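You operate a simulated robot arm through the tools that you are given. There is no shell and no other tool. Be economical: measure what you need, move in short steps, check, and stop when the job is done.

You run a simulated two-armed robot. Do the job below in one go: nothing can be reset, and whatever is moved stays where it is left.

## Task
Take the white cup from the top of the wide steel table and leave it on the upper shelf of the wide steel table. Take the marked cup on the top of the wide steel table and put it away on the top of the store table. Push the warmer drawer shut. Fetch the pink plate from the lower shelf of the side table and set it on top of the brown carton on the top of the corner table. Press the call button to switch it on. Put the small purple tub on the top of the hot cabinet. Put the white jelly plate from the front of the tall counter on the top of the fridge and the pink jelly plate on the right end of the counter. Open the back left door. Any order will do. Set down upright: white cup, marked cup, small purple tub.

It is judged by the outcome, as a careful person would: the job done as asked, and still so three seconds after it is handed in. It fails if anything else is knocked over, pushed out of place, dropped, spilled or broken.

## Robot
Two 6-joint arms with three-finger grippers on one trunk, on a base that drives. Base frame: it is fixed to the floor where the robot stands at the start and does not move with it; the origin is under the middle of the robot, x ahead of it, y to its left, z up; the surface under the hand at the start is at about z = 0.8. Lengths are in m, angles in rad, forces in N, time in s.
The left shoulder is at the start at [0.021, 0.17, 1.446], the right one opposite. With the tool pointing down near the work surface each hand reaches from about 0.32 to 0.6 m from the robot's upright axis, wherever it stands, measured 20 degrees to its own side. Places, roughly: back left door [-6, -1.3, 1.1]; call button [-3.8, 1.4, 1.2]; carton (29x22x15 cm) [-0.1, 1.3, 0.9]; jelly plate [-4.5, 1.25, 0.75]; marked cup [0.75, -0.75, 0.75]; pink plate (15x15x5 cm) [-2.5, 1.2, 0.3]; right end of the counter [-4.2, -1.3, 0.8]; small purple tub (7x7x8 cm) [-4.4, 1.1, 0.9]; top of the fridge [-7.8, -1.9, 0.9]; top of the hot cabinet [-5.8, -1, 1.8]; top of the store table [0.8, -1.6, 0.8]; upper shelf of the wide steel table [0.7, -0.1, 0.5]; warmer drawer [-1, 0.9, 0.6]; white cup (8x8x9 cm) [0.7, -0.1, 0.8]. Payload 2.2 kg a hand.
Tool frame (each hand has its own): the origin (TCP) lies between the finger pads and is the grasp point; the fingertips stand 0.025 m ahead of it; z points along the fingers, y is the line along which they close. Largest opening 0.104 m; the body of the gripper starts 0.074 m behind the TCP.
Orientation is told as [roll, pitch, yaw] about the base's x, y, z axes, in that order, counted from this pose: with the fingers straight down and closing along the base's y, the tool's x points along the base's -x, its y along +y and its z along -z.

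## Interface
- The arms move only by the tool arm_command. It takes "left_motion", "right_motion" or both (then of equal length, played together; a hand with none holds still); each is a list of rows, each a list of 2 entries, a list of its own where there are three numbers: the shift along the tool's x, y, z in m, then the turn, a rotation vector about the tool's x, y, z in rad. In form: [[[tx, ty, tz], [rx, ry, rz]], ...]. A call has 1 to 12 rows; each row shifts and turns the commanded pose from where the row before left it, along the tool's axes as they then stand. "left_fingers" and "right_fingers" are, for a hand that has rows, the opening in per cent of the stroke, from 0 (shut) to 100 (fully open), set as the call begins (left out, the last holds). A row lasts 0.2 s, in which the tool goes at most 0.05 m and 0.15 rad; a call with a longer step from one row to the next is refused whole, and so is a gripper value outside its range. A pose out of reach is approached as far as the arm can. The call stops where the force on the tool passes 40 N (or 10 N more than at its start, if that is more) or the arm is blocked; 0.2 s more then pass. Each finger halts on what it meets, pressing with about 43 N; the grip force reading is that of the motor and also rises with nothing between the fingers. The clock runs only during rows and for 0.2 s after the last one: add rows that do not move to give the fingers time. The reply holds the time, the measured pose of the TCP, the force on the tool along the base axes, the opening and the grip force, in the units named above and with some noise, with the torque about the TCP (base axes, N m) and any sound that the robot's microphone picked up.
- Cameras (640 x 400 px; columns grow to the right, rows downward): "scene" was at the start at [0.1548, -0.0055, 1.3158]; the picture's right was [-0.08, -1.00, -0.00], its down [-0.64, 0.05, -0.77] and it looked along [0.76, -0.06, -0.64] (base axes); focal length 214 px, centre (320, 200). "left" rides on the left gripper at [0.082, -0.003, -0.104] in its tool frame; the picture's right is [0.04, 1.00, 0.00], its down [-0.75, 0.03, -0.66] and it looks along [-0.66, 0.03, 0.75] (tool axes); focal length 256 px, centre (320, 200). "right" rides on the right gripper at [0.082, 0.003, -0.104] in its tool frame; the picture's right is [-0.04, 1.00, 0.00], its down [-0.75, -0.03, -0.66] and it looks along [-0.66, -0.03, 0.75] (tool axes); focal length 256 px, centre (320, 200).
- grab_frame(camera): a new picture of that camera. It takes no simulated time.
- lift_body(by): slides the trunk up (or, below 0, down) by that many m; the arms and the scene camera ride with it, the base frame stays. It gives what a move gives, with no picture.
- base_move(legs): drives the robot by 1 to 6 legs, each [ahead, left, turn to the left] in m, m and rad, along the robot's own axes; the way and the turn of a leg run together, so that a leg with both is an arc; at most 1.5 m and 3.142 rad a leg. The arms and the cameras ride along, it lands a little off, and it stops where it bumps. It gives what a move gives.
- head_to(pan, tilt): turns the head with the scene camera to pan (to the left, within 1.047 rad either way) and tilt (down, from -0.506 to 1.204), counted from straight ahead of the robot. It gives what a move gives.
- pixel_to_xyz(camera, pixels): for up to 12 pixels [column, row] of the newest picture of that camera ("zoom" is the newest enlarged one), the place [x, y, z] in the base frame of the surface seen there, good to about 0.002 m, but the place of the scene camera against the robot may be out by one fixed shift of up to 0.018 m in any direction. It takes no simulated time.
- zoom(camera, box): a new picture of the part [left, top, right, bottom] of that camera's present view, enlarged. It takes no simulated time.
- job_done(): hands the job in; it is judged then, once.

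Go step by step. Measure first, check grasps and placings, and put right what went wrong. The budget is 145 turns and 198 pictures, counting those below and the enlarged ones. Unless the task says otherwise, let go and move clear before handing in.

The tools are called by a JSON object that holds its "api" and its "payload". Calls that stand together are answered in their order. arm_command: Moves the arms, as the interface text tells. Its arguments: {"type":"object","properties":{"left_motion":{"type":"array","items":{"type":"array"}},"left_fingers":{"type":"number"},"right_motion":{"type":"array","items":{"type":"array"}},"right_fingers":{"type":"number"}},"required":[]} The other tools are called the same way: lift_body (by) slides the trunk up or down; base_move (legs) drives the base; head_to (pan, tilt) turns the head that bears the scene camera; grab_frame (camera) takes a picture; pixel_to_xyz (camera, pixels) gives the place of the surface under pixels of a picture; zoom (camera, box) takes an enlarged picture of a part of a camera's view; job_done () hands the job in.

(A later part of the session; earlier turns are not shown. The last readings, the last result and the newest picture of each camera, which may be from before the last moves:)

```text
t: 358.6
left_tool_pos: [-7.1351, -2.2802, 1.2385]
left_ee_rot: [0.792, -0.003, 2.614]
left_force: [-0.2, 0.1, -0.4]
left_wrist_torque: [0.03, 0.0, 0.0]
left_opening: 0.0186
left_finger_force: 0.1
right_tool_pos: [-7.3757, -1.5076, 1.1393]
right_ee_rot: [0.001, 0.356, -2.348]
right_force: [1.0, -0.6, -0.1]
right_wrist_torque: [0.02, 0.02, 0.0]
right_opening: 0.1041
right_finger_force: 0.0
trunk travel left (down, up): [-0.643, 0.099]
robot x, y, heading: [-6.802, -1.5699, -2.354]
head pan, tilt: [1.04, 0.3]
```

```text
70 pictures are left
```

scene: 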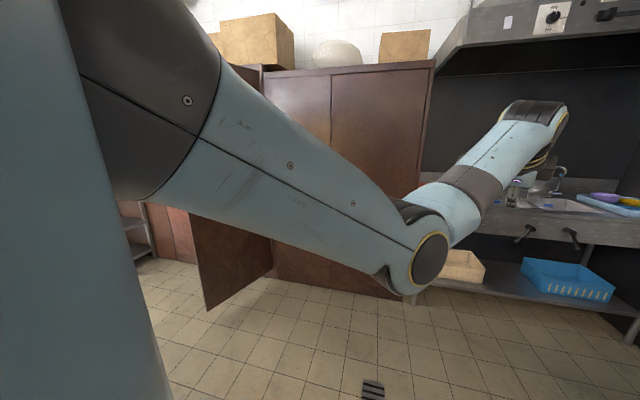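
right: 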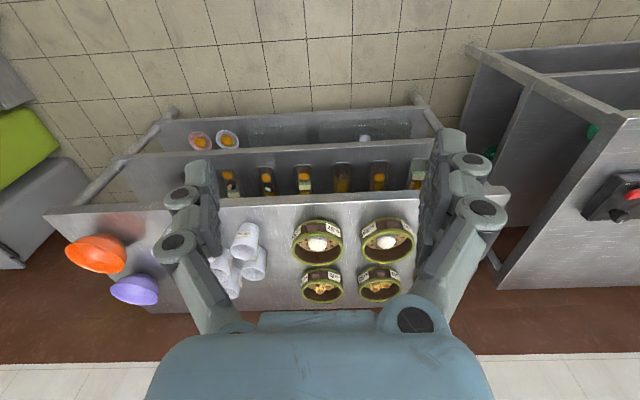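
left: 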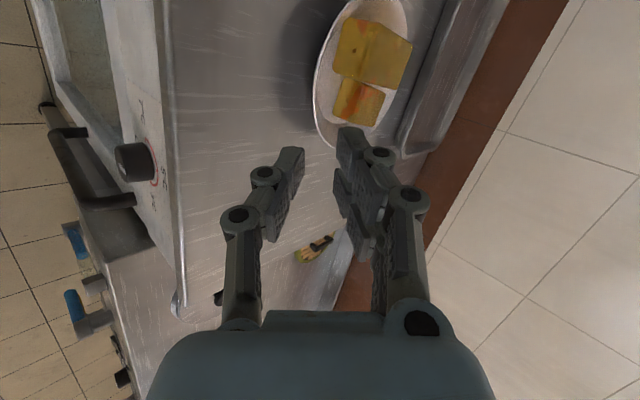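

{"api": "pixel_to_xyz", "payload": {"camera": "scene", "pixels": [[205, 300], [230, 260], [268, 270], [195, 240], [340, 250], [160, 230], [175, 300], [185, 390]]}}

{"api": "base_move", "payload": {"legs": [[0.1, 0.2, 0]]}}

{"api": "grab_frame", "payload": {"camera": "right"}}

```text
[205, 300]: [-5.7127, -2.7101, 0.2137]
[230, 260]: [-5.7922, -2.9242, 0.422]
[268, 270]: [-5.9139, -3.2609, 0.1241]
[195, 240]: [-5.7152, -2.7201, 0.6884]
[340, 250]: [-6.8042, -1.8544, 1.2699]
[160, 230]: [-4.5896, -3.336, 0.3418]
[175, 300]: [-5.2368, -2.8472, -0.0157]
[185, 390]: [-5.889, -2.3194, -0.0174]
```

```text
t: 360.3
left_tool_pos: [-7.065, -2.491, 1.2392]
left_ee_rot: [0.793, -0.005, 2.613]
left_force: [0.0, -0.4, -1.0]
left_wrist_torque: [0.02, 0.01, -0.04]
left_opening: 0.0188
left_finger_force: 0.0
right_tool_pos: [-7.3059, -1.7157, 1.1386]
right_ee_rot: [-0.001, 0.355, -2.349]
right_force: [0.1, 0.1, 0.9]
right_wrist_torque: [0.0, -0.01, 0.02]
right_opening: 0.1042
right_finger_force: 0.1
trunk travel left (down, up): [-0.643, 0.099]
robot x, y, heading: [-6.7279, -1.7788, -2.351]
head pan, tilt: [1.04, 0.3]
```

```text
69 pictures are left
```

right: 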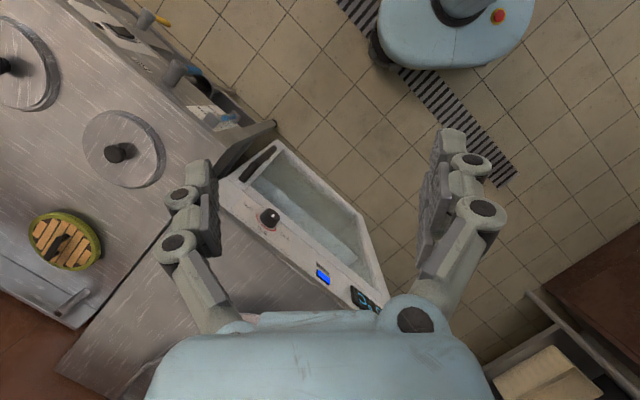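

I'll slide a bit more and turn to face +x, so I can see the back of the hot cabinet.

{"api": "base_move", "payload": {"legs": [[0.14, 0.14, 0], [0, 0, 2.35]]}}

{"api": "head_to", "payload": {"pan": 0.3, "tilt": 0.2}}

{"api": "grab_frame", "payload": {"camera": "scene"}}

```text
t: 367.5
left_tool_pos: [-5.9973, -1.6985, 1.2381]
left_ee_rot: [0.793, -0.004, -1.296]
left_force: [0.0, -0.3, 0.0]
left_wrist_torque: [0.0, 0.0, 0.01]
left_opening: 0.0185
left_finger_force: 0.0
right_tool_pos: [-6.3616, -2.4201, 1.138]
right_ee_rot: [0.001, 0.356, 0.024]
right_force: [-1.4, 0.8, 0.1]
right_wrist_torque: [-0.02, 0.01, 0.03]
right_opening: 0.1042
right_finger_force: 0.1
trunk travel left (down, up): [-0.643, 0.099]
robot x, y, heading: [-6.7331, -1.9781, 0.02]
head pan, tilt: [1.04, 0.3]
```

```text
t: 368.6
left_tool_pos: [-5.9982, -1.6979, 1.2377]
left_ee_rot: [0.791, -0.004, -1.295]
left_force: [0.2, -0.4, -0.6]
left_wrist_torque: [0.02, 0.02, -0.01]
left_opening: 0.0188
left_finger_force: 0.0
right_tool_pos: [-6.3622, -2.4204, 1.139]
right_ee_rot: [0.0, 0.356, 0.025]
right_force: [-0.5, 0.8, 0.4]
right_wrist_torque: [-0.04, -0.04, -0.04]
right_opening: 0.1042
right_finger_force: 0.0
trunk travel left (down, up): [-0.643, 0.099]
robot x, y, heading: [-6.7315, -1.9782, 0.023]
head pan, tilt: [0.3, 0.201]
```

```text
68 pictures are left
```

scene: 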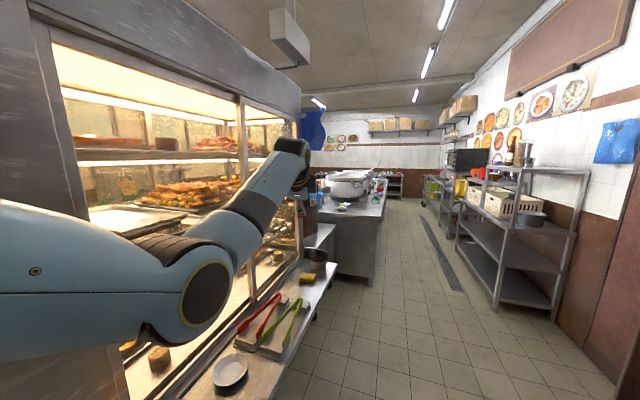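

{"api": "pixel_to_xyz", "payload": {"camera": "scene", "pixels": [[255, 250], [200, 75], [240, 110], [245, 200], [300, 300], [320, 260], [270, 370], [60, 60], [150, 80], [330, 270]]}}

{"api": "base_move", "payload": {"legs": [[0.55, -0.3, 0], [0, 0, 1.55]]}}

{"api": "head_to", "payload": {"pan": 0.1, "tilt": 0.25}}

{"api": "grab_frame", "payload": {"camera": "scene"}}

```text
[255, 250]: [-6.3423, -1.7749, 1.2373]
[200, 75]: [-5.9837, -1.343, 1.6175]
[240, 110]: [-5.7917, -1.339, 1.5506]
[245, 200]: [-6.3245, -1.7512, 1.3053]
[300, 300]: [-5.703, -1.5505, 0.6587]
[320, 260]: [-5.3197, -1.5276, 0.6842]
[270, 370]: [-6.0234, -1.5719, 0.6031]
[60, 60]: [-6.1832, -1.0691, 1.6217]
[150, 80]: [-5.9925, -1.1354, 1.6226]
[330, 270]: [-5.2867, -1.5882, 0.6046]
```

```text
t: 375.9
left_tool_pos: [-6.4475, -1.5353, 1.2389]
left_ee_rot: [0.793, -0.004, 0.261]
left_force: [1.2, 0.6, 0.1]
left_wrist_torque: [-0.01, 0.04, -0.01]
left_opening: 0.0185
left_finger_force: 0.1
right_tool_pos: [-5.7289, -1.907, 1.1386]
right_ee_rot: [0.001, 0.357, 1.581]
right_force: [-0.6, 0.3, -0.5]
right_wrist_torque: [-0.01, 0.01, -0.04]
right_opening: 0.1042
right_finger_force: 0.0
trunk travel left (down, up): [-0.643, 0.099]
robot x, y, heading: [-6.1816, -2.2743, 1.575]
head pan, tilt: [0.3, 0.201]
```

```text
t: 376.7
left_tool_pos: [-6.4474, -1.5336, 1.2387]
left_ee_rot: [0.794, -0.003, 0.262]
left_force: [-0.5, -0.7, 0.2]
left_wrist_torque: [0.02, 0.03, 0.01]
left_opening: 0.0189
left_finger_force: 0.0
right_tool_pos: [-5.7292, -1.907, 1.1385]
right_ee_rot: [0.0, 0.355, 1.581]
right_force: [0.1, -0.3, 0.1]
right_wrist_torque: [0.01, 0.0, 0.0]
right_opening: 0.1043
right_finger_force: 0.1
trunk travel left (down, up): [-0.643, 0.099]
robot x, y, heading: [-6.1796, -2.2746, 1.575]
head pan, tilt: [0.099, 0.25]
```

```text
67 pictures are left
```

scene: 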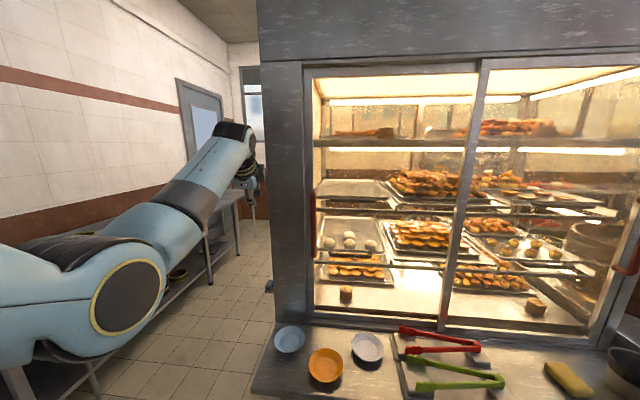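

{"api": "zoom", "payload": {"camera": "scene", "box": [290, 150, 410, 340]}}

{"api": "zoom", "payload": {"camera": "scene", "box": [400, 40, 560, 340]}}

{"api": "pixel_to_xyz", "payload": {"camera": "scene", "pixels": [[313, 205], [313, 225], [313, 245], [308, 150], [400, 68], [400, 322], [470, 200], [462, 210], [482, 150], [560, 60], [560, 325], [280, 200]]}}

```text
2.11 times, centred on (350, 245) of scene
```

zoom: 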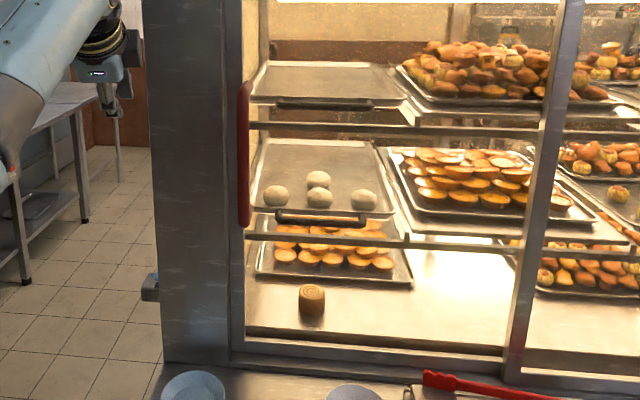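

```text
1.33 times, centred on (480, 190) of scene
```

zoom: 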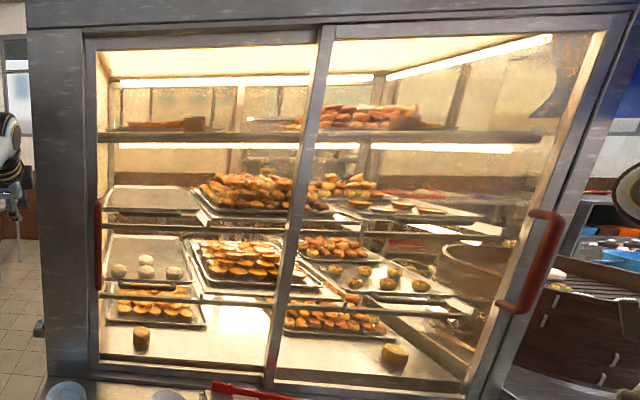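

```text
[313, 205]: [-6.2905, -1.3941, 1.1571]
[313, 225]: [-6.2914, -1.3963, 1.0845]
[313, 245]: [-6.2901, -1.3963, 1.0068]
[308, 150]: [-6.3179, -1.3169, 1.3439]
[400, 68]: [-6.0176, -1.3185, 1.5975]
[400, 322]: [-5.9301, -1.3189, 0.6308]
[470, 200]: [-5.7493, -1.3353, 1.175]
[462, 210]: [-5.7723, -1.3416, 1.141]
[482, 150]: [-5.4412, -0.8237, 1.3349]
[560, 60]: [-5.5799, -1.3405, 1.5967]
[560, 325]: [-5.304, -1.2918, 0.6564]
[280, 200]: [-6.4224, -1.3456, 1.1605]
```

The two back doors lie in different planes (left -1.318, right -1.34), so they slide. The left door's red handle is a vertical bar at x≈-6.29, y≈-1.395, z 1.0–1.2. I'll set the left tool horizontal with the fingers side by side so I can straddle the bar and slide it right.

{"api": "base_move", "payload": {"legs": [[-0.15, 0, 0]]}}

{"api": "arm_command", "payload": {"left_motion": [[[0, 0, 0], [-0.13, 0, 0]], [[0, 0, 0], [-0.13, 0, 0]], [[0, 0, 0], [-0.13, 0, 0]], [[0, 0, 0], [-0.13, 0, 0]], [[0, 0, 0], [-0.13, 0, 0]], [[0, 0, 0], [-0.128, 0, 0]]], "left_fingers": 60}}

{"api": "arm_command", "payload": {"left_motion": [[[0, 0, 0], [0, 0, 0.131]], [[0, 0, 0], [0, 0, 0.131]], [[0, 0, 0], [0, 0, 0.131]], [[0, 0, 0], [0, 0, 0.131]], [[0, 0, 0], [0, 0, 0.131]], [[0, 0, 0], [0, 0, 0.131]], [[0, 0, 0], [0, 0, 0.131]], [[0, 0, 0], [0, 0, 0.131]], [[0, 0, 0], [0, 0, 0.131]], [[0, 0, 0], [0, 0, 0.131]], [[0, 0, 0], [0, 0, 0.131]], [[0, 0, 0], [0, 0, 0.13]]]}}

{"api": "lift_body", "payload": {"by": -0.135}}

{"api": "grab_frame", "payload": {"camera": "left"}}

```text
t: 378.1
left_tool_pos: [-6.4483, -1.6843, 1.2387]
left_ee_rot: [0.792, -0.003, 0.265]
left_force: [0.5, 0.4, -0.2]
left_wrist_torque: [0.04, 0.04, 0.0]
left_opening: 0.0188
left_finger_force: 0.1
right_tool_pos: [-5.7285, -2.0548, 1.1376]
right_ee_rot: [0.0, 0.355, 1.585]
right_force: [0.5, 0.4, -0.2]
right_wrist_torque: [0.03, 0.01, -0.01]
right_opening: 0.1042
right_finger_force: 0.1
trunk travel left (down, up): [-0.643, 0.099]
robot x, y, heading: [-6.1772, -2.4187, 1.586]
head pan, tilt: [0.099, 0.25]
```

```text
t: 379.4
left_tool_pos: [-6.4489, -1.6847, 1.2378]
left_ee_rot: [1.573, -0.004, 0.263]
left_force: [-0.2, -0.2, -0.2]
left_wrist_torque: [-0.02, 0.03, -0.02]
left_opening: 0.0625
left_finger_force: 0.0
right_tool_pos: [-5.7284, -2.0545, 1.1381]
right_ee_rot: [0.0, 0.358, 1.583]
right_force: [-0.3, 0.1, 0.6]
right_wrist_torque: [-0.01, -0.05, -0.02]
right_opening: 0.1041
right_finger_force: 0.0
trunk travel left (down, up): [-0.643, 0.099]
robot x, y, heading: [-6.1771, -2.4227, 1.588]
head pan, tilt: [0.099, 0.25]
```

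```text
t: 382.1
left_tool_pos: [-6.4466, -1.6848, 1.2396]
left_ee_rot: [2.058, 1.571, 0.751]
left_force: [-0.9, 0.3, -0.3]
left_wrist_torque: [0.01, 0.01, 0.0]
left_opening: 0.0625
left_finger_force: 0.0
right_tool_pos: [-5.7279, -2.0536, 1.1392]
right_ee_rot: [0.0, 0.353, 1.584]
right_force: [-0.8, 0.9, 0.2]
right_wrist_torque: [-0.03, -0.03, 0.01]
right_opening: 0.104
right_finger_force: 0.0
trunk travel left (down, up): [-0.643, 0.099]
robot x, y, heading: [-6.1753, -2.4222, 1.582]
head pan, tilt: [0.099, 0.25]
```

```text
t: 383.7
left_tool_pos: [-6.4478, -1.6848, 1.1041]
left_ee_rot: [1.753, 1.567, 0.445]
left_force: [-0.1, -0.2, -0.2]
left_wrist_torque: [0.03, 0.03, 0.0]
left_opening: 0.0622
left_finger_force: 0.1
right_tool_pos: [-5.7293, -2.0558, 1.004]
right_ee_rot: [-0.003, 0.356, 1.585]
right_force: [0.2, -0.1, 0.0]
right_wrist_torque: [0.0, 0.03, 0.02]
right_opening: 0.104
right_finger_force: 0.0
trunk travel left (down, up): [-0.508, 0.234]
robot x, y, heading: [-6.1743, -2.4203, 1.581]
head pan, tilt: [0.099, 0.25]
```

```text
64 pictures are left
```

left: 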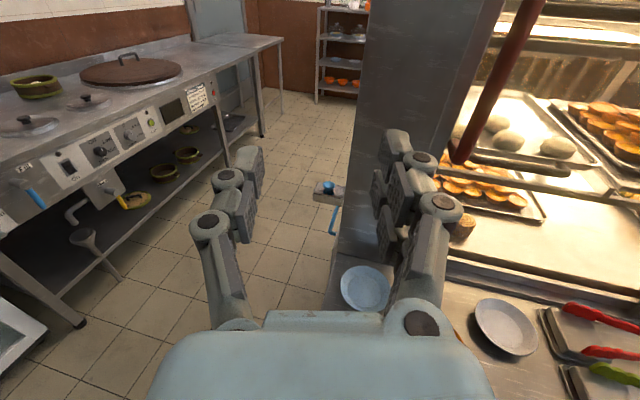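

{"api": "pixel_to_xyz", "payload": {"camera": "left", "pixels": [[505, 70], [490, 95], [475, 125], [520, 35], [530, 10], [463, 158], [410, 60], [370, 290]]}}

{"api": "zoom", "payload": {"camera": "left", "box": [420, 0, 580, 190]}}

```text
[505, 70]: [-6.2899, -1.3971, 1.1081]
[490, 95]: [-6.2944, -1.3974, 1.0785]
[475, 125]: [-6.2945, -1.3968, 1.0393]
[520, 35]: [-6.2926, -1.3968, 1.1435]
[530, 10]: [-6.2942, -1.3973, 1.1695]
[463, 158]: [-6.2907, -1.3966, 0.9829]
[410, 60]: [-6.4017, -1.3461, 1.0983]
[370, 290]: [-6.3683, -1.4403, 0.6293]
```

```text
2.11 times, centred on (500, 95) of left
```

zoom: 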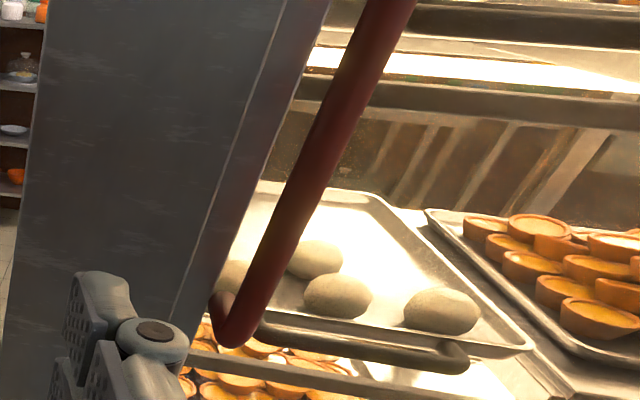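

The bar's near face is at (-6.292,-1.397), z 0.97–1.2. I'll shift right 0.158 and drive in 0.287 so the fingers straddle it.

{"api": "base_move", "payload": {"legs": [[0, -0.158, 0], [0.285, 0, 0]]}}

{"api": "grab_frame", "payload": {"camera": "left"}}

```text
t: 386.6
left_tool_pos: [-6.2938, -1.4012, 1.103]
left_ee_rot: [1.301, 1.567, -0.004]
left_force: [-0.9, 0.8, -0.5]
left_wrist_torque: [-0.02, -0.02, 0.03]
left_opening: 0.0623
left_finger_force: 0.0
right_tool_pos: [-5.5742, -1.7694, 1.0045]
right_ee_rot: [0.0, 0.357, 1.586]
right_force: [0.0, -0.3, -0.5]
right_wrist_torque: [0.02, 0.0, 0.0]
right_opening: 0.1042
right_finger_force: 0.0
trunk travel left (down, up): [-0.508, 0.234]
robot x, y, heading: [-6.0197, -2.134, 1.584]
head pan, tilt: [0.099, 0.25]
```

```text
62 pictures are left
```

left: 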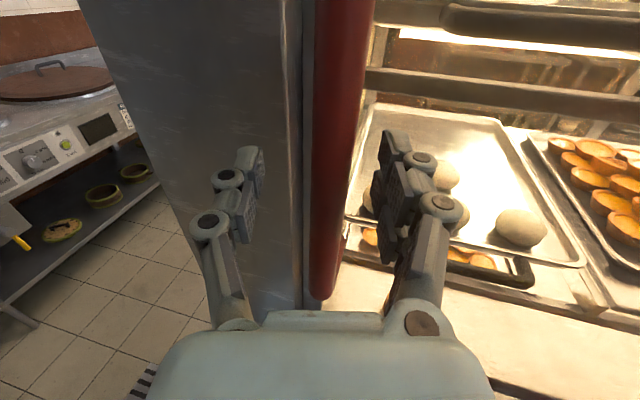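

The bar is between the fingers. I'll square up slightly, narrow the opening to 30 mm, and slide right 0.1 m as a test.

{"api": "base_move", "payload": {"legs": [[0.012, 0, -0.013]]}}

{"api": "arm_command", "payload": {"left_motion": [[[0, 0, 0], [0, 0, 0]], [[0, 0, 0], [0, 0, 0]]], "left_fingers": 30}}

{"api": "base_move", "payload": {"legs": [[0, -0.1, 0]]}}

{"api": "grab_frame", "payload": {"camera": "left"}}

{"api": "grab_frame", "payload": {"camera": "scene"}}

```text
t: 387.4
left_tool_pos: [-6.283, -1.3863, 1.1033]
left_ee_rot: [1.586, 1.569, 0.269]
left_force: [-0.1, 0.1, 0.8]
left_wrist_torque: [0.03, 0.01, 0.02]
left_opening: 0.0624
left_finger_force: 0.1
right_tool_pos: [-5.5685, -1.7648, 1.0018]
right_ee_rot: [0.0, 0.355, 1.575]
right_force: [-0.6, 0.3, 0.4]
right_wrist_torque: [-0.02, 0.02, -0.02]
right_opening: 0.1042
right_finger_force: 0.2
trunk travel left (down, up): [-0.508, 0.234]
robot x, y, heading: [-6.0234, -2.1275, 1.574]
head pan, tilt: [0.099, 0.25]
```

```text
t: 388.0
left_tool_pos: [-6.2833, -1.3869, 1.1044]
left_ee_rot: [1.557, 1.566, 0.241]
left_force: [-0.3, 0.9, 0.1]
left_wrist_torque: [0.01, 0.03, 0.03]
left_opening: 0.0315
left_finger_force: 0.3
right_tool_pos: [-5.5684, -1.764, 1.0046]
right_ee_rot: [-0.001, 0.357, 1.574]
right_force: [0.2, -0.2, -0.2]
right_wrist_torque: [-0.05, -0.02, -0.01]
right_opening: 0.1038
right_finger_force: 0.1
trunk travel left (down, up): [-0.508, 0.234]
robot x, y, heading: [-6.0179, -2.1266, 1.568]
head pan, tilt: [0.099, 0.25]
```

```text
t: 389.1
left_tool_pos: [-6.1864, -1.3878, 1.1036]
left_ee_rot: [1.358, 1.57, 0.045]
left_force: [0.2, 0.5, 0.5]
left_wrist_torque: [-0.02, 0.04, 0.0]
left_opening: 0.0312
left_finger_force: 0.0
right_tool_pos: [-5.4695, -1.7636, 1.0045]
right_ee_rot: [0.002, 0.357, 1.577]
right_force: [-1.2, -0.1, 0.1]
right_wrist_torque: [0.0, -0.02, 0.0]
right_opening: 0.1039
right_finger_force: 0.0
trunk travel left (down, up): [-0.508, 0.234]
robot x, y, heading: [-5.9212, -2.1248, 1.572]
head pan, tilt: [0.099, 0.25]
```

```text
61 pictures are left
```

left: 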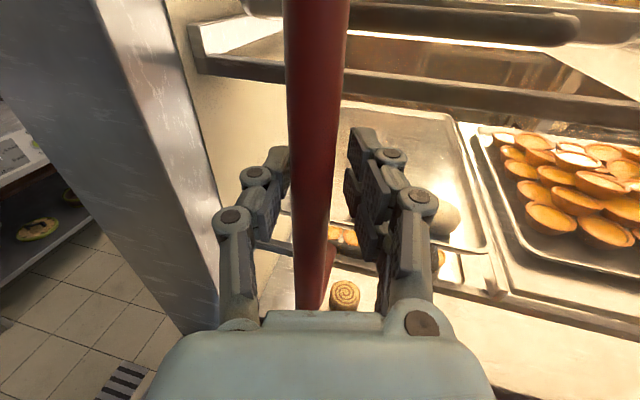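

```text
60 pictures are left
```

scene: 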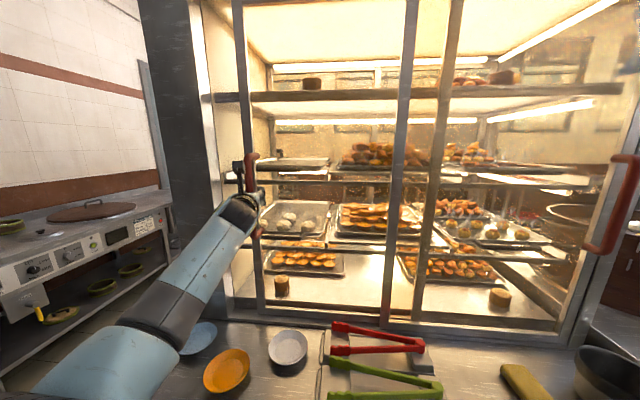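

The door slides. I'll continue right 0.3 m.

{"api": "base_move", "payload": {"legs": [[0, -0.3, 0]]}}

{"api": "grab_frame", "payload": {"camera": "scene"}}

```text
t: 391.2
left_tool_pos: [-5.8813, -1.386, 1.1044]
left_ee_rot: [1.268, 1.569, -0.045]
left_force: [0.3, 0.0, 0.5]
left_wrist_torque: [-0.01, -0.02, 0.02]
left_opening: 0.0313
left_finger_force: 0.1
right_tool_pos: [-5.1656, -1.7616, 1.0031]
right_ee_rot: [0.0, 0.357, 1.577]
right_force: [0.6, -0.7, -0.2]
right_wrist_torque: [0.0, 0.02, -0.02]
right_opening: 0.1041
right_finger_force: 0.1
trunk travel left (down, up): [-0.508, 0.234]
robot x, y, heading: [-5.6186, -2.1234, 1.576]
head pan, tilt: [0.099, 0.25]
```

```text
59 pictures are left
```

scene: 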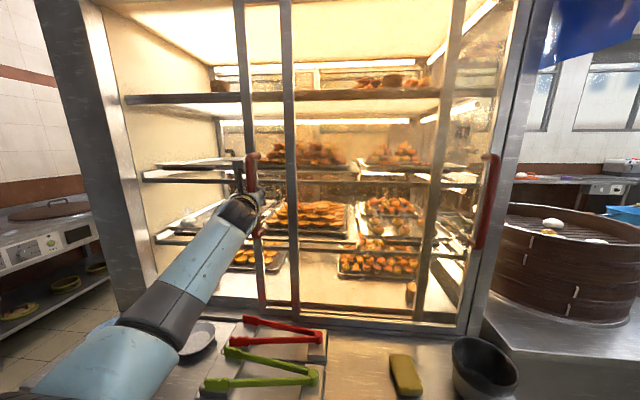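

It's open most of the way. I'll push 0.06 more, up to near the other door's stile.

{"api": "base_move", "payload": {"legs": [[0, -0.06, 0]]}}

{"api": "grab_frame", "payload": {"camera": "left"}}

```text
t: 392.2
left_tool_pos: [-5.8214, -1.3854, 1.1016]
left_ee_rot: [0.862, 1.569, -0.453]
left_force: [-11.5, -2.7, 0.7]
left_wrist_torque: [-0.19, 0.0, 0.08]
left_opening: 0.0389
left_finger_force: 6.2
right_tool_pos: [-5.1033, -1.7607, 1.0045]
right_ee_rot: [0.0, 0.355, 1.577]
right_force: [-0.2, 0.8, -0.5]
right_wrist_torque: [-0.03, 0.05, 0.0]
right_opening: 0.1041
right_finger_force: 0.0
trunk travel left (down, up): [-0.508, 0.234]
robot x, y, heading: [-5.5552, -2.1235, 1.577]
head pan, tilt: [0.099, 0.25]
```

```text
58 pictures are left
```

left: 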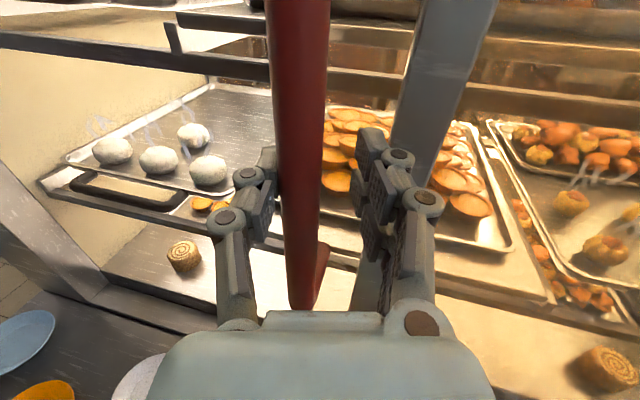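

The door is at its stop (fingers pushed back 11 N), so it's fully open. I'll unload, open the fingers and back out.

{"api": "base_move", "payload": {"legs": [[0, 0.012, 0]]}}

{"api": "arm_command", "payload": {"left_motion": [[[0, 0, 0], [0, 0, 0]], [[0, 0, 0], [0, 0, 0]]], "left_fingers": 60}}

{"api": "base_move", "payload": {"legs": [[-0.2, 0, 0]]}}

{"api": "head_to", "payload": {"pan": -0.6, "tilt": 0.4}}

{"api": "grab_frame", "payload": {"camera": "scene"}}

{"api": "grab_frame", "payload": {"camera": "left"}}

```text
t: 392.9
left_tool_pos: [-5.8333, -1.3857, 1.1019]
left_ee_rot: [1.124, 1.569, -0.188]
left_force: [0.1, 0.5, 0.7]
left_wrist_torque: [-0.02, -0.02, -0.02]
left_opening: 0.0313
left_finger_force: 0.0
right_tool_pos: [-5.1162, -1.7614, 1.0043]
right_ee_rot: [-0.001, 0.355, 1.576]
right_force: [0.1, 0.2, -0.2]
right_wrist_torque: [-0.01, 0.0, 0.0]
right_opening: 0.104
right_finger_force: 0.1
trunk travel left (down, up): [-0.508, 0.234]
robot x, y, heading: [-5.569, -2.1224, 1.574]
head pan, tilt: [0.099, 0.25]
```

```text
t: 393.5
left_tool_pos: [-5.8342, -1.3849, 1.1033]
left_ee_rot: [1.15, 1.567, -0.162]
left_force: [0.2, 0.8, -0.7]
left_wrist_torque: [0.01, 0.0, 0.04]
left_opening: 0.0624
left_finger_force: 0.1
right_tool_pos: [-5.1162, -1.7621, 1.0032]
right_ee_rot: [-0.001, 0.356, 1.576]
right_force: [-0.6, -0.2, 0.2]
right_wrist_torque: [0.03, -0.02, 0.0]
right_opening: 0.1042
right_finger_force: 0.0
trunk travel left (down, up): [-0.508, 0.234]
robot x, y, heading: [-5.564, -2.1285, 1.573]
head pan, tilt: [0.099, 0.25]
```

```text
t: 395.1
left_tool_pos: [-5.8319, -1.583, 1.104]
left_ee_rot: [1.618, 1.57, 0.306]
left_force: [0.8, 0.8, 0.6]
left_wrist_torque: [-0.03, -0.04, 0.01]
left_opening: 0.0624
left_finger_force: 0.0
right_tool_pos: [-5.1159, -1.9598, 1.0039]
right_ee_rot: [0.0, 0.354, 1.576]
right_force: [1.2, -0.1, 0.7]
right_wrist_torque: [0.06, 0.01, 0.02]
right_opening: 0.1041
right_finger_force: 0.0
trunk travel left (down, up): [-0.508, 0.234]
robot x, y, heading: [-5.5665, -2.3185, 1.573]
head pan, tilt: [0.099, 0.25]
```

```text
t: 396.2
left_tool_pos: [-5.8323, -1.5837, 1.1039]
left_ee_rot: [1.135, 1.569, -0.179]
left_force: [-0.1, 0.8, 0.5]
left_wrist_torque: [0.0, -0.02, -0.04]
left_opening: 0.0624
left_finger_force: 0.1
right_tool_pos: [-5.1153, -1.9583, 1.0035]
right_ee_rot: [0.0, 0.355, 1.575]
right_force: [0.4, 0.5, 0.2]
right_wrist_torque: [0.01, 0.0, 0.02]
right_opening: 0.104
right_finger_force: 0.1
trunk travel left (down, up): [-0.508, 0.234]
robot x, y, heading: [-5.5691, -2.3235, 1.572]
head pan, tilt: [-0.6, 0.4]
```

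```text
57 pictures are left
```

scene: 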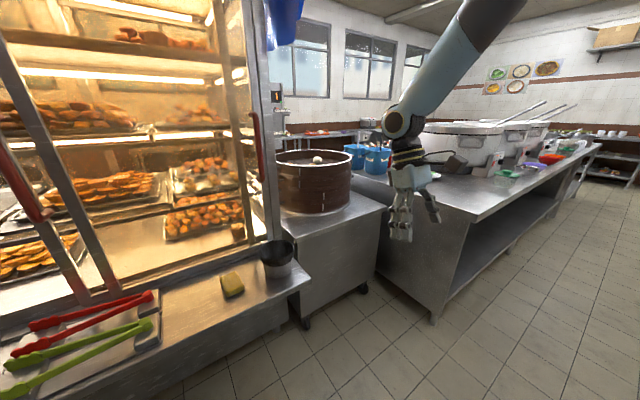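

```text
56 pictures are left
```

left: 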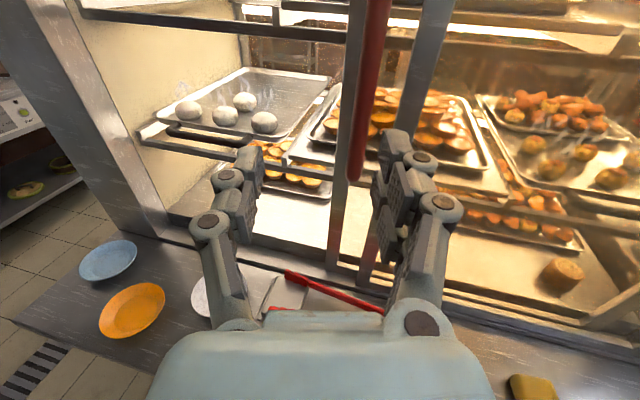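

The door is open. I'll survey the counter's right end, around (-4.2,-1.3), from here before fetching the pink plate.

{"api": "pixel_to_xyz", "payload": {"camera": "scene", "pixels": [[475, 200], [440, 195], [500, 190], [515, 178], [478, 215], [520, 195], [545, 160], [470, 180], [385, 185], [435, 310]]}}

{"api": "zoom", "payload": {"camera": "scene", "box": [340, 100, 600, 240]}}

```text
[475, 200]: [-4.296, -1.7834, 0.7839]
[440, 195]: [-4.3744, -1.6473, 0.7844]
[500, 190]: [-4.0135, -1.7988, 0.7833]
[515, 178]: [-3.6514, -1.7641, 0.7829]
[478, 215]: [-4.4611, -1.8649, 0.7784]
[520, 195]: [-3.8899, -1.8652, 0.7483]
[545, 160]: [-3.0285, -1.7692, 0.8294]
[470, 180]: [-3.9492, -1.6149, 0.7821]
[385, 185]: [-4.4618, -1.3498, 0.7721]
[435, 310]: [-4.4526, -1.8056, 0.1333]
```

```text
2.46 times, centred on (470, 170) of scene
```

zoom: 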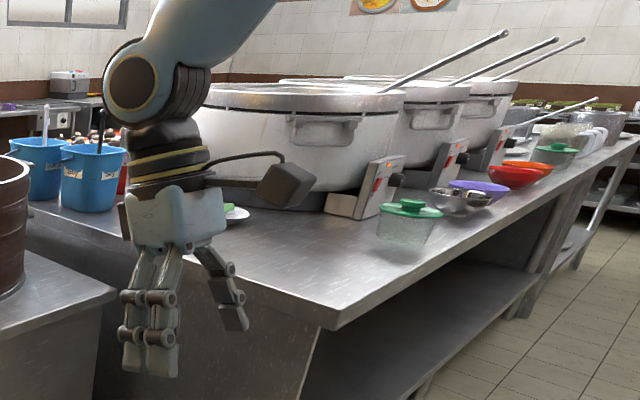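

The counter end spans x≈-4.46 eastward, at z≈0.80. Now I'll fetch the pink jelly plate. First I'll put the arm back in the rim-pinch pose, then drive back around the hot cabinet's west end.

{"api": "lift_body", "payload": {"by": 0.15}}

{"api": "arm_command", "payload": {"left_motion": [[[0, 0, 0], [0, -0.13, 0]], [[0, 0, 0], [0, -0.13, 0]], [[0, 0, 0], [0, -0.13, 0]], [[0, 0, 0], [0, -0.13, 0]], [[0, 0, 0], [0, -0.13, 0]], [[0, 0, 0], [0, -0.13, 0]]], "left_fingers": 16}}

{"api": "arm_command", "payload": {"left_motion": [[[0, 0, 0], [0, 0, -0.1309]], [[0, 0, 0], [0, 0, -0.1309]], [[0, 0, 0], [0, 0, -0.1309]], [[0, 0, 0], [0, 0, -0.1309]], [[0, 0, 0], [0, 0, -0.1309]], [[0, 0, 0], [0, 0, -0.1309]], [[0, 0, 0], [0, 0, -0.1309]], [[0, 0, 0], [0, 0, -0.1309]], [[0, 0, 0], [0, 0, -0.1309]], [[0, 0, 0], [0, 0, -0.1309]], [[0, 0, 0], [0, 0, -0.1309]], [[0, 0, 0], [0, 0, -0.1309]]]}}

{"api": "base_move", "payload": {"legs": [[0, 1.42, 0], [1.2, 0, 0], [1.1, 0, 0], [0, 0, -1.57], [0, 0.25, 0]]}}

{"api": "head_to", "payload": {"pan": 0, "tilt": 0.4}}

{"api": "grab_frame", "payload": {"camera": "scene"}}

```text
t: 397.9
left_tool_pos: [-5.8323, -1.5816, 1.251]
left_ee_rot: [0.793, 1.57, -0.517]
left_force: [0.6, 0.3, 0.0]
left_wrist_torque: [0.02, -0.02, -0.01]
left_opening: 0.0624
left_finger_force: 0.0
right_tool_pos: [-5.1166, -1.9587, 1.1537]
right_ee_rot: [0.0, 0.356, 1.577]
right_force: [0.3, 0.8, 1.1]
right_wrist_torque: [0.0, -0.01, 0.02]
right_opening: 0.1038
right_finger_force: 0.0
trunk travel left (down, up): [-0.658, 0.084]
robot x, y, heading: [-5.566, -2.3207, 1.571]
head pan, tilt: [-0.6, 0.4]
```

```text
t: 399.3
left_tool_pos: [-5.8327, -1.5823, 1.2528]
left_ee_rot: [0.002, 0.786, -1.312]
left_force: [-0.1, -0.3, -1.2]
left_wrist_torque: [-0.01, 0.0, -0.01]
left_opening: 0.0165
left_finger_force: 0.1
right_tool_pos: [-5.1146, -1.9589, 1.1534]
right_ee_rot: [0.001, 0.355, 1.576]
right_force: [0.4, -0.6, 0.1]
right_wrist_torque: [-0.02, 0.0, -0.02]
right_opening: 0.1043
right_finger_force: 0.0
trunk travel left (down, up): [-0.658, 0.084]
robot x, y, heading: [-5.5667, -2.3227, 1.579]
head pan, tilt: [-0.6, 0.4]
```

```text
t: 401.9
left_tool_pos: [-5.8323, -1.5825, 1.2525]
left_ee_rot: [0.789, -0.003, 0.26]
left_force: [0.2, -0.3, 0.2]
left_wrist_torque: [-0.01, -0.02, -0.01]
left_opening: 0.0168
left_finger_force: 0.0
right_tool_pos: [-5.1149, -1.959, 1.153]
right_ee_rot: [0.001, 0.357, 1.574]
right_force: [-1.2, -0.2, -0.1]
right_wrist_torque: [0.01, 0.0, -0.03]
right_opening: 0.1044
right_finger_force: 0.1
trunk travel left (down, up): [-0.658, 0.084]
robot x, y, heading: [-5.5662, -2.3246, 1.576]
head pan, tilt: [-0.6, 0.4]
```

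```text
t: 425.4
left_tool_pos: [-6.2848, 0.4929, 1.2521]
left_ee_rot: [0.789, -0.001, -1.331]
left_force: [-0.1, 0.0, -0.2]
left_wrist_torque: [0.02, 0.05, 0.02]
left_opening: 0.0167
left_finger_force: 0.0
right_tool_pos: [-6.6749, -0.2172, 1.1533]
right_ee_rot: [0.001, 0.357, -0.013]
right_force: [-0.3, 0.6, 1.0]
right_wrist_torque: [-0.01, -0.02, -0.01]
right_opening: 0.1041
right_finger_force: 0.0
trunk travel left (down, up): [-0.658, 0.084]
robot x, y, heading: [-7.0278, 0.2396, -0.016]
head pan, tilt: [-0.6, 0.4]
```

```text
t: 426.4
left_tool_pos: [-6.2851, 0.4933, 1.2518]
left_ee_rot: [0.79, -0.003, -1.33]
left_force: [-1.1, 0.0, -0.8]
left_wrist_torque: [-0.01, -0.02, 0.02]
left_opening: 0.0165
left_finger_force: 0.1
right_tool_pos: [-6.6738, -0.2166, 1.154]
right_ee_rot: [0.0, 0.357, -0.015]
right_force: [0.0, -0.8, 0.1]
right_wrist_torque: [-0.03, 0.02, 0.01]
right_opening: 0.1038
right_finger_force: 0.1
trunk travel left (down, up): [-0.658, 0.084]
robot x, y, heading: [-7.0281, 0.2411, -0.018]
head pan, tilt: [0.0, 0.4]
```

```text
54 pictures are left
```

scene: 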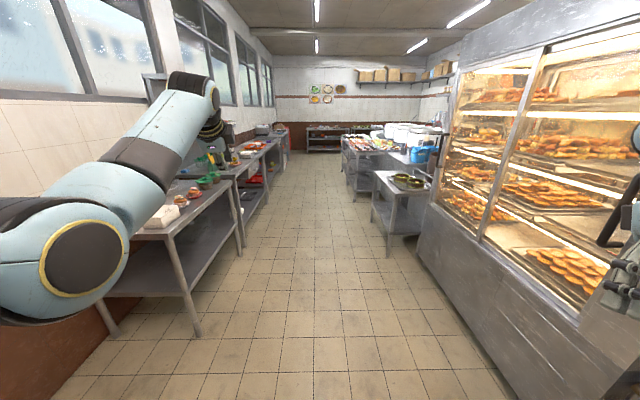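

Clear aisle. I'll drive to the pink plate and face it.

{"api": "base_move", "payload": {"legs": [[1.4, 0.03, 0], [1.346, 0.02, 0], [0, 0, 1.585]]}}

{"api": "grab_frame", "payload": {"camera": "left"}}

```text
t: 443.4
left_tool_pos: [-4.5631, 1.0086, 1.2517]
left_ee_rot: [0.788, -0.002, 0.233]
left_force: [-0.1, -0.4, 0.0]
left_wrist_torque: [0.0, -0.01, 0.0]
left_opening: 0.0167
left_finger_force: 0.0
right_tool_pos: [-3.8568, 0.6152, 1.1536]
right_ee_rot: [-0.001, 0.355, 1.55]
right_force: [0.6, 0.2, -0.4]
right_wrist_torque: [0.01, 0.02, 0.01]
right_opening: 0.1039
right_finger_force: 0.2
trunk travel left (down, up): [-0.658, 0.084]
robot x, y, heading: [-4.3161, 0.2642, 1.55]
head pan, tilt: [0.0, 0.4]
```

```text
53 pictures are left
```

left: 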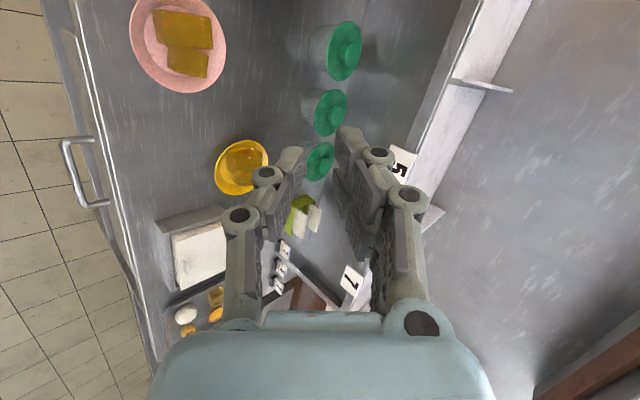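

{"api": "base_move", "payload": {"legs": [[-0.034, -0.019, 0]]}}

{"api": "lift_body", "payload": {"by": -0.31}}

{"api": "grab_frame", "payload": {"camera": "left"}}

{"api": "zoom", "payload": {"camera": "left", "box": [270, 0, 410, 180]}}

{"api": "pixel_to_xyz", "payload": {"camera": "left", "pixels": [[303, 80], [304, 60], [302, 100], [305, 120], [312, 35], [308, 70], [306, 90], [300, 90], [310, 110], [325, 100], [330, 80]]}}

```text
t: 444.3
left_tool_pos: [-4.5471, 0.9752, 1.2525]
left_ee_rot: [0.788, 0.0, 0.236]
left_force: [-0.1, -0.5, 0.4]
left_wrist_torque: [-0.01, -0.01, 0.02]
left_opening: 0.0166
left_finger_force: 0.0
right_tool_pos: [-3.839, 0.5807, 1.153]
right_ee_rot: [0.001, 0.355, 1.55]
right_force: [0.5, 0.4, -0.1]
right_wrist_torque: [0.03, -0.02, -0.01]
right_opening: 0.1037
right_finger_force: 0.0
trunk travel left (down, up): [-0.658, 0.084]
robot x, y, heading: [-4.3012, 0.2304, 1.554]
head pan, tilt: [0.0, 0.4]
```

```text
t: 447.4
left_tool_pos: [-4.5466, 0.974, 0.9441]
left_ee_rot: [0.791, -0.002, 0.236]
left_force: [0.2, 0.4, 0.2]
left_wrist_torque: [0.02, 0.01, 0.02]
left_opening: 0.0167
left_finger_force: 0.1
right_tool_pos: [-3.8386, 0.5802, 0.843]
right_ee_rot: [0.0, 0.356, 1.552]
right_force: [-0.6, -0.8, 0.2]
right_wrist_torque: [0.02, -0.01, -0.01]
right_opening: 0.104
right_finger_force: 0.0
trunk travel left (down, up): [-0.348, 0.394]
robot x, y, heading: [-4.2962, 0.2274, 1.55]
head pan, tilt: [0.0, 0.4]
```

```text
52 pictures are left
```

left: 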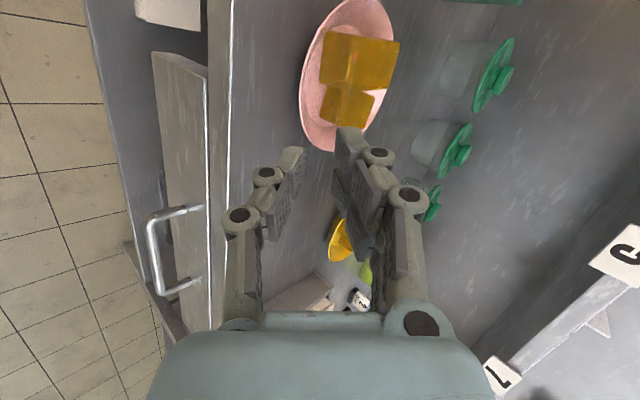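

```text
2.22 times, centred on (340, 90) of left
```

zoom: 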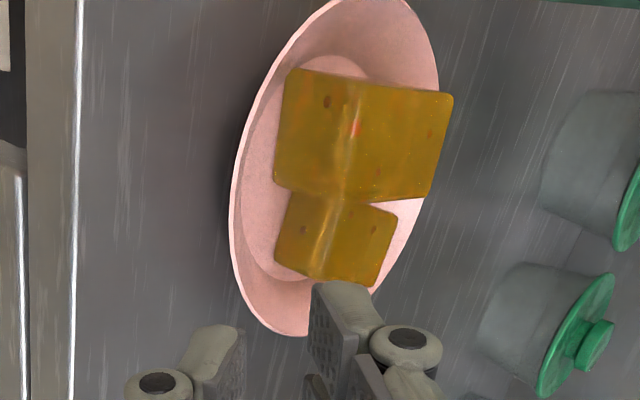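

```text
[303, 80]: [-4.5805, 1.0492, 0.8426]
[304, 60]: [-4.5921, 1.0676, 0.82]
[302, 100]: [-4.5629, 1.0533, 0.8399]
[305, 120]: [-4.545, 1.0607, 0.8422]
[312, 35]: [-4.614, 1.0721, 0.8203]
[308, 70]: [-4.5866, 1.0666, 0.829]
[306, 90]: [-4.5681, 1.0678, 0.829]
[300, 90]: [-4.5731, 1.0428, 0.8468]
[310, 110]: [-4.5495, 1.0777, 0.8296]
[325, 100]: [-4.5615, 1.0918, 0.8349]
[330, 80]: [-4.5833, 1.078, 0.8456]
```

The target rim point is (-4.558,1.0455,0.8465). I'll approach as before: 8 cm, then check.

{"api": "arm_command", "payload": {"left_motion": [[[-0.0014, -0.0039, 0.0195], [0, 0, 0]], [[-0.0014, -0.0039, 0.0195], [0, 0, 0]], [[-0.0014, -0.0039, 0.0195], [0, 0, 0]], [[-0.0014, -0.0039, 0.0195], [0, 0, 0]], [[0, 0, 0], [0, 0, 0]]]}}

{"api": "zoom", "payload": {"camera": "left", "box": [230, 20, 430, 220]}}

```text
t: 448.6
left_tool_pos: [-4.5516, 1.0194, 0.8764]
left_ee_rot: [0.79, -0.001, 0.234]
left_force: [-0.8, 0.7, -0.4]
left_wrist_torque: [-0.01, 0.0, 0.0]
left_opening: 0.0166
left_finger_force: 0.0
right_tool_pos: [-3.8389, 0.581, 0.8434]
right_ee_rot: [0.0, 0.356, 1.551]
right_force: [-0.2, 0.2, 0.4]
right_wrist_torque: [-0.02, 0.01, 0.0]
right_opening: 0.1043
right_finger_force: 0.1
trunk travel left (down, up): [-0.348, 0.394]
robot x, y, heading: [-4.2961, 0.223, 1.549]
head pan, tilt: [0.0, 0.4]
```

```text
2.00 times, centred on (330, 120) of left
```

zoom: 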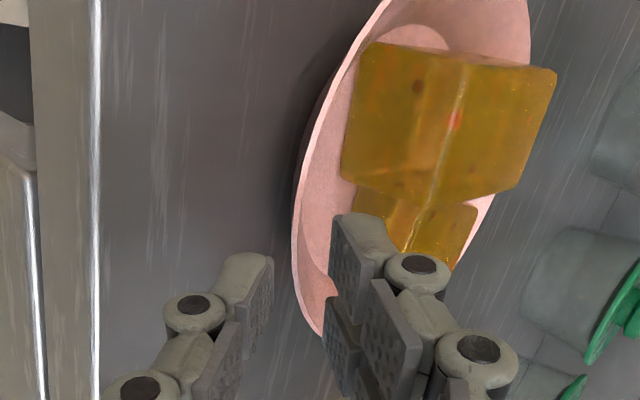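

{"api": "arm_command", "payload": {"left_motion": [[[0, 0, 0.01], [0, 0, 0]], [[0, 0, 0.01], [0, 0, 0]], [[0, 0, 0.009], [0, 0, 0]], [[0, 0, 0], [0, 0, 0]]]}}

{"api": "zoom", "payload": {"camera": "left", "box": [230, 20, 430, 220]}}

{"api": "arm_command", "payload": {"left_motion": [[[0, 0, 0], [0, 0, 0]], [[0, 0, 0], [0, 0, 0]], [[0, 0, 0], [0, 0, 0]]], "left_fingers": 0}}

{"api": "lift_body", "payload": {"by": 0.05}}

{"api": "grab_frame", "payload": {"camera": "left"}}

{"api": "pixel_to_xyz", "payload": {"camera": "left", "pixels": [[345, 80], [362, 52], [385, 28], [415, 10], [440, 10], [453, 30], [453, 55], [330, 110], [318, 160], [313, 190], [325, 215], [320, 207]]}}

```text
t: 449.6
left_tool_pos: [-4.5558, 1.0382, 0.8556]
left_ee_rot: [0.79, -0.001, 0.236]
left_force: [0.2, 0.2, 0.2]
left_wrist_torque: [-0.01, 0.01, 0.01]
left_opening: 0.0166
left_finger_force: 0.1
right_tool_pos: [-3.8379, 0.5803, 0.844]
right_ee_rot: [0.0, 0.357, 1.551]
right_force: [0.7, -0.1, 0.7]
right_wrist_torque: [0.0, 0.0, 0.01]
right_opening: 0.1039
right_finger_force: 0.1
trunk travel left (down, up): [-0.348, 0.394]
robot x, y, heading: [-4.2997, 0.2304, 1.548]
head pan, tilt: [0.0, 0.4]
```

```text
2.00 times, centred on (330, 120) of left
```

zoom: 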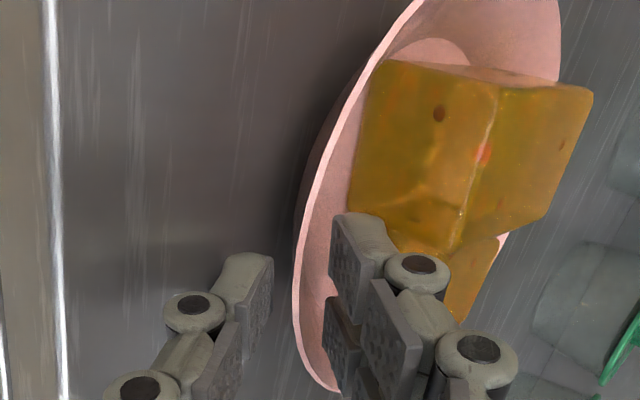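

```text
t: 450.4
left_tool_pos: [-4.5562, 1.0377, 0.8565]
left_ee_rot: [0.79, -0.002, 0.234]
left_force: [0.0, 2.0, 3.9]
left_wrist_torque: [0.25, -0.12, 0.04]
left_opening: 0.0062
left_finger_force: 34.9
right_tool_pos: [-3.8379, 0.58, 0.8437]
right_ee_rot: [-0.001, 0.355, 1.552]
right_force: [-0.5, 0.2, 0.6]
right_wrist_torque: [0.0, -0.02, 0.02]
right_opening: 0.1041
right_finger_force: 0.2
trunk travel left (down, up): [-0.348, 0.394]
robot x, y, heading: [-4.3001, 0.2285, 1.545]
head pan, tilt: [0.0, 0.4]
```

```text
t: 451.3
left_tool_pos: [-4.5569, 1.0375, 0.9039]
left_ee_rot: [0.787, -0.002, 0.235]
left_force: [-0.1, 0.5, -2.9]
left_wrist_torque: [-0.22, -0.03, 0.05]
left_opening: 0.006
left_finger_force: 34.7
right_tool_pos: [-3.8384, 0.5811, 0.8943]
right_ee_rot: [-0.001, 0.356, 1.551]
right_force: [0.5, -0.7, -0.4]
right_wrist_torque: [-0.01, 0.0, 0.02]
right_opening: 0.1036
right_finger_force: 0.0
trunk travel left (down, up): [-0.398, 0.344]
robot x, y, heading: [-4.2975, 0.2292, 1.549]
head pan, tilt: [0.0, 0.4]
```

```text
48 pictures are left
```

left: 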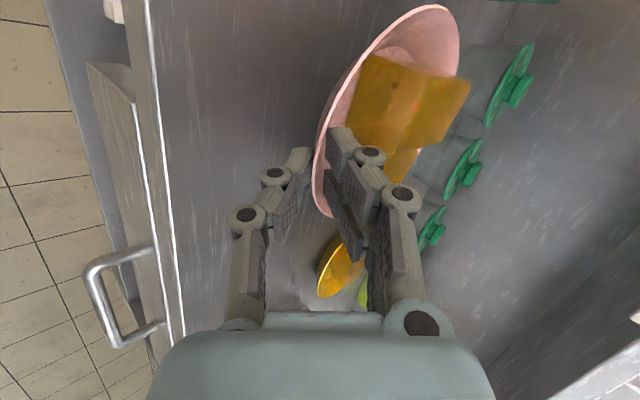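

```text
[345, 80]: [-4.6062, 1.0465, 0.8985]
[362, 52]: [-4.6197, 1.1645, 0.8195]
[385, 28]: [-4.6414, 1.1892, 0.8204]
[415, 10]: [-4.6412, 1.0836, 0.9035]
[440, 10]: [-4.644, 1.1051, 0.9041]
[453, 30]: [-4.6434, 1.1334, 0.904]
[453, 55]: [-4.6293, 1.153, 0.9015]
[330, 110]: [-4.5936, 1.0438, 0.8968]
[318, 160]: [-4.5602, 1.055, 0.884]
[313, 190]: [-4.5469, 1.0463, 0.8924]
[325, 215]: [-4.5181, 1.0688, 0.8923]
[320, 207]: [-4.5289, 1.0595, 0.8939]
```

The plate is held, tilted about 5° sideways. I'll level that, back off, lift, and go around the west end to the south aisle, stopping where I can see the counter's right end.

{"api": "arm_command", "payload": {"left_motion": [[[0, 0, 0], [0, -0.021, -0.0213]], [[0, 0, 0], [0, -0.021, -0.0213]], [[0, 0, 0], [0, -0.021, -0.0213]], [[0, 0, 0], [0, 0, 0]]]}}

{"api": "base_move", "payload": {"legs": [[-0.12, 0, 0]]}}

{"api": "lift_body", "payload": {"by": 0.28}}

{"api": "base_move", "payload": {"legs": [[0, 0, 1.59], [1.3, -0.12, 0], [1.3, 0, 0], [0, 0.9, 0], [0, 1.1, 0]]}}

{"api": "grab_frame", "payload": {"camera": "left"}}

```text
t: 452.3
left_tool_pos: [-4.5554, 1.0373, 0.9046]
left_ee_rot: [0.789, -0.092, 0.238]
left_force: [1.0, 0.5, -2.5]
left_wrist_torque: [-0.2, -0.04, 0.01]
left_opening: 0.0059
left_finger_force: 33.6
right_tool_pos: [-3.8374, 0.5815, 0.894]
right_ee_rot: [0.0, 0.358, 1.551]
right_force: [-0.2, -0.1, 0.2]
right_wrist_torque: [0.0, 0.0, 0.0]
right_opening: 0.1038
right_finger_force: 0.1
trunk travel left (down, up): [-0.398, 0.344]
robot x, y, heading: [-4.2968, 0.2305, 1.552]
head pan, tilt: [0.0, 0.4]
```

```text
t: 453.5
left_tool_pos: [-4.5595, 0.9148, 0.9067]
left_ee_rot: [0.789, -0.092, 0.237]
left_force: [0.2, -0.5, -2.9]
left_wrist_torque: [-0.14, -0.04, 0.03]
left_opening: 0.006
left_finger_force: 34.4
right_tool_pos: [-3.8413, 0.4581, 0.8941]
right_ee_rot: [-0.002, 0.355, 1.555]
right_force: [0.1, 0.0, 0.1]
right_wrist_torque: [0.02, 0.0, 0.02]
right_opening: 0.1041
right_finger_force: 0.0
trunk travel left (down, up): [-0.398, 0.344]
robot x, y, heading: [-4.3014, 0.1058, 1.55]
head pan, tilt: [0.0, 0.4]
```

```text
t: 456.4
left_tool_pos: [-4.5596, 0.9162, 1.1851]
left_ee_rot: [0.79, -0.089, 0.237]
left_force: [-0.2, -0.5, -3.2]
left_wrist_torque: [-0.19, -0.03, -0.01]
left_opening: 0.0061
left_finger_force: 34.6
right_tool_pos: [-3.8414, 0.4602, 1.1741]
right_ee_rot: [0.001, 0.357, 1.554]
right_force: [0.7, 0.7, -0.7]
right_wrist_torque: [-0.02, 0.03, -0.01]
right_opening: 0.1043
right_finger_force: 0.1
trunk travel left (down, up): [-0.678, 0.064]
robot x, y, heading: [-4.301, 0.1083, 1.553]
head pan, tilt: [0.0, 0.4]
```

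```text
t: 482.5
left_tool_pos: [-7.6223, -2.1599, 1.1856]
left_ee_rot: [0.79, -0.09, 1.87]
left_force: [0.4, -0.3, -1.9]
left_wrist_torque: [0.08, -0.17, 0.04]
left_opening: 0.0058
left_finger_force: 33.7
right_tool_pos: [-7.2152, -1.4125, 1.1741]
right_ee_rot: [-0.001, 0.356, -3.094]
right_force: [-0.4, -0.3, 0.5]
right_wrist_torque: [0.0, -0.01, 0.01]
right_opening: 0.1042
right_finger_force: 0.1
trunk travel left (down, up): [-0.678, 0.064]
robot x, y, heading: [-6.833, -1.8469, -3.099]
head pan, tilt: [0.0, 0.4]
```

```text
47 pictures are left
```

left: 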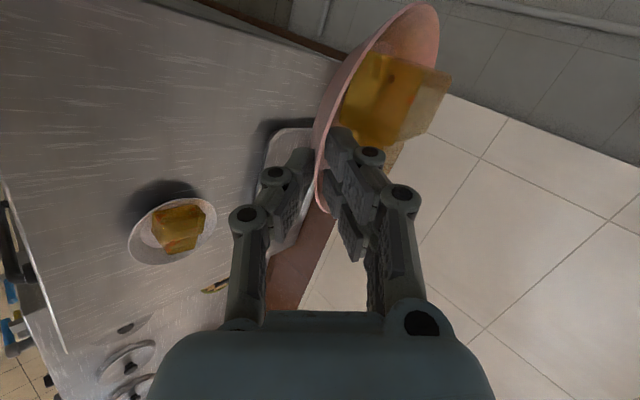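

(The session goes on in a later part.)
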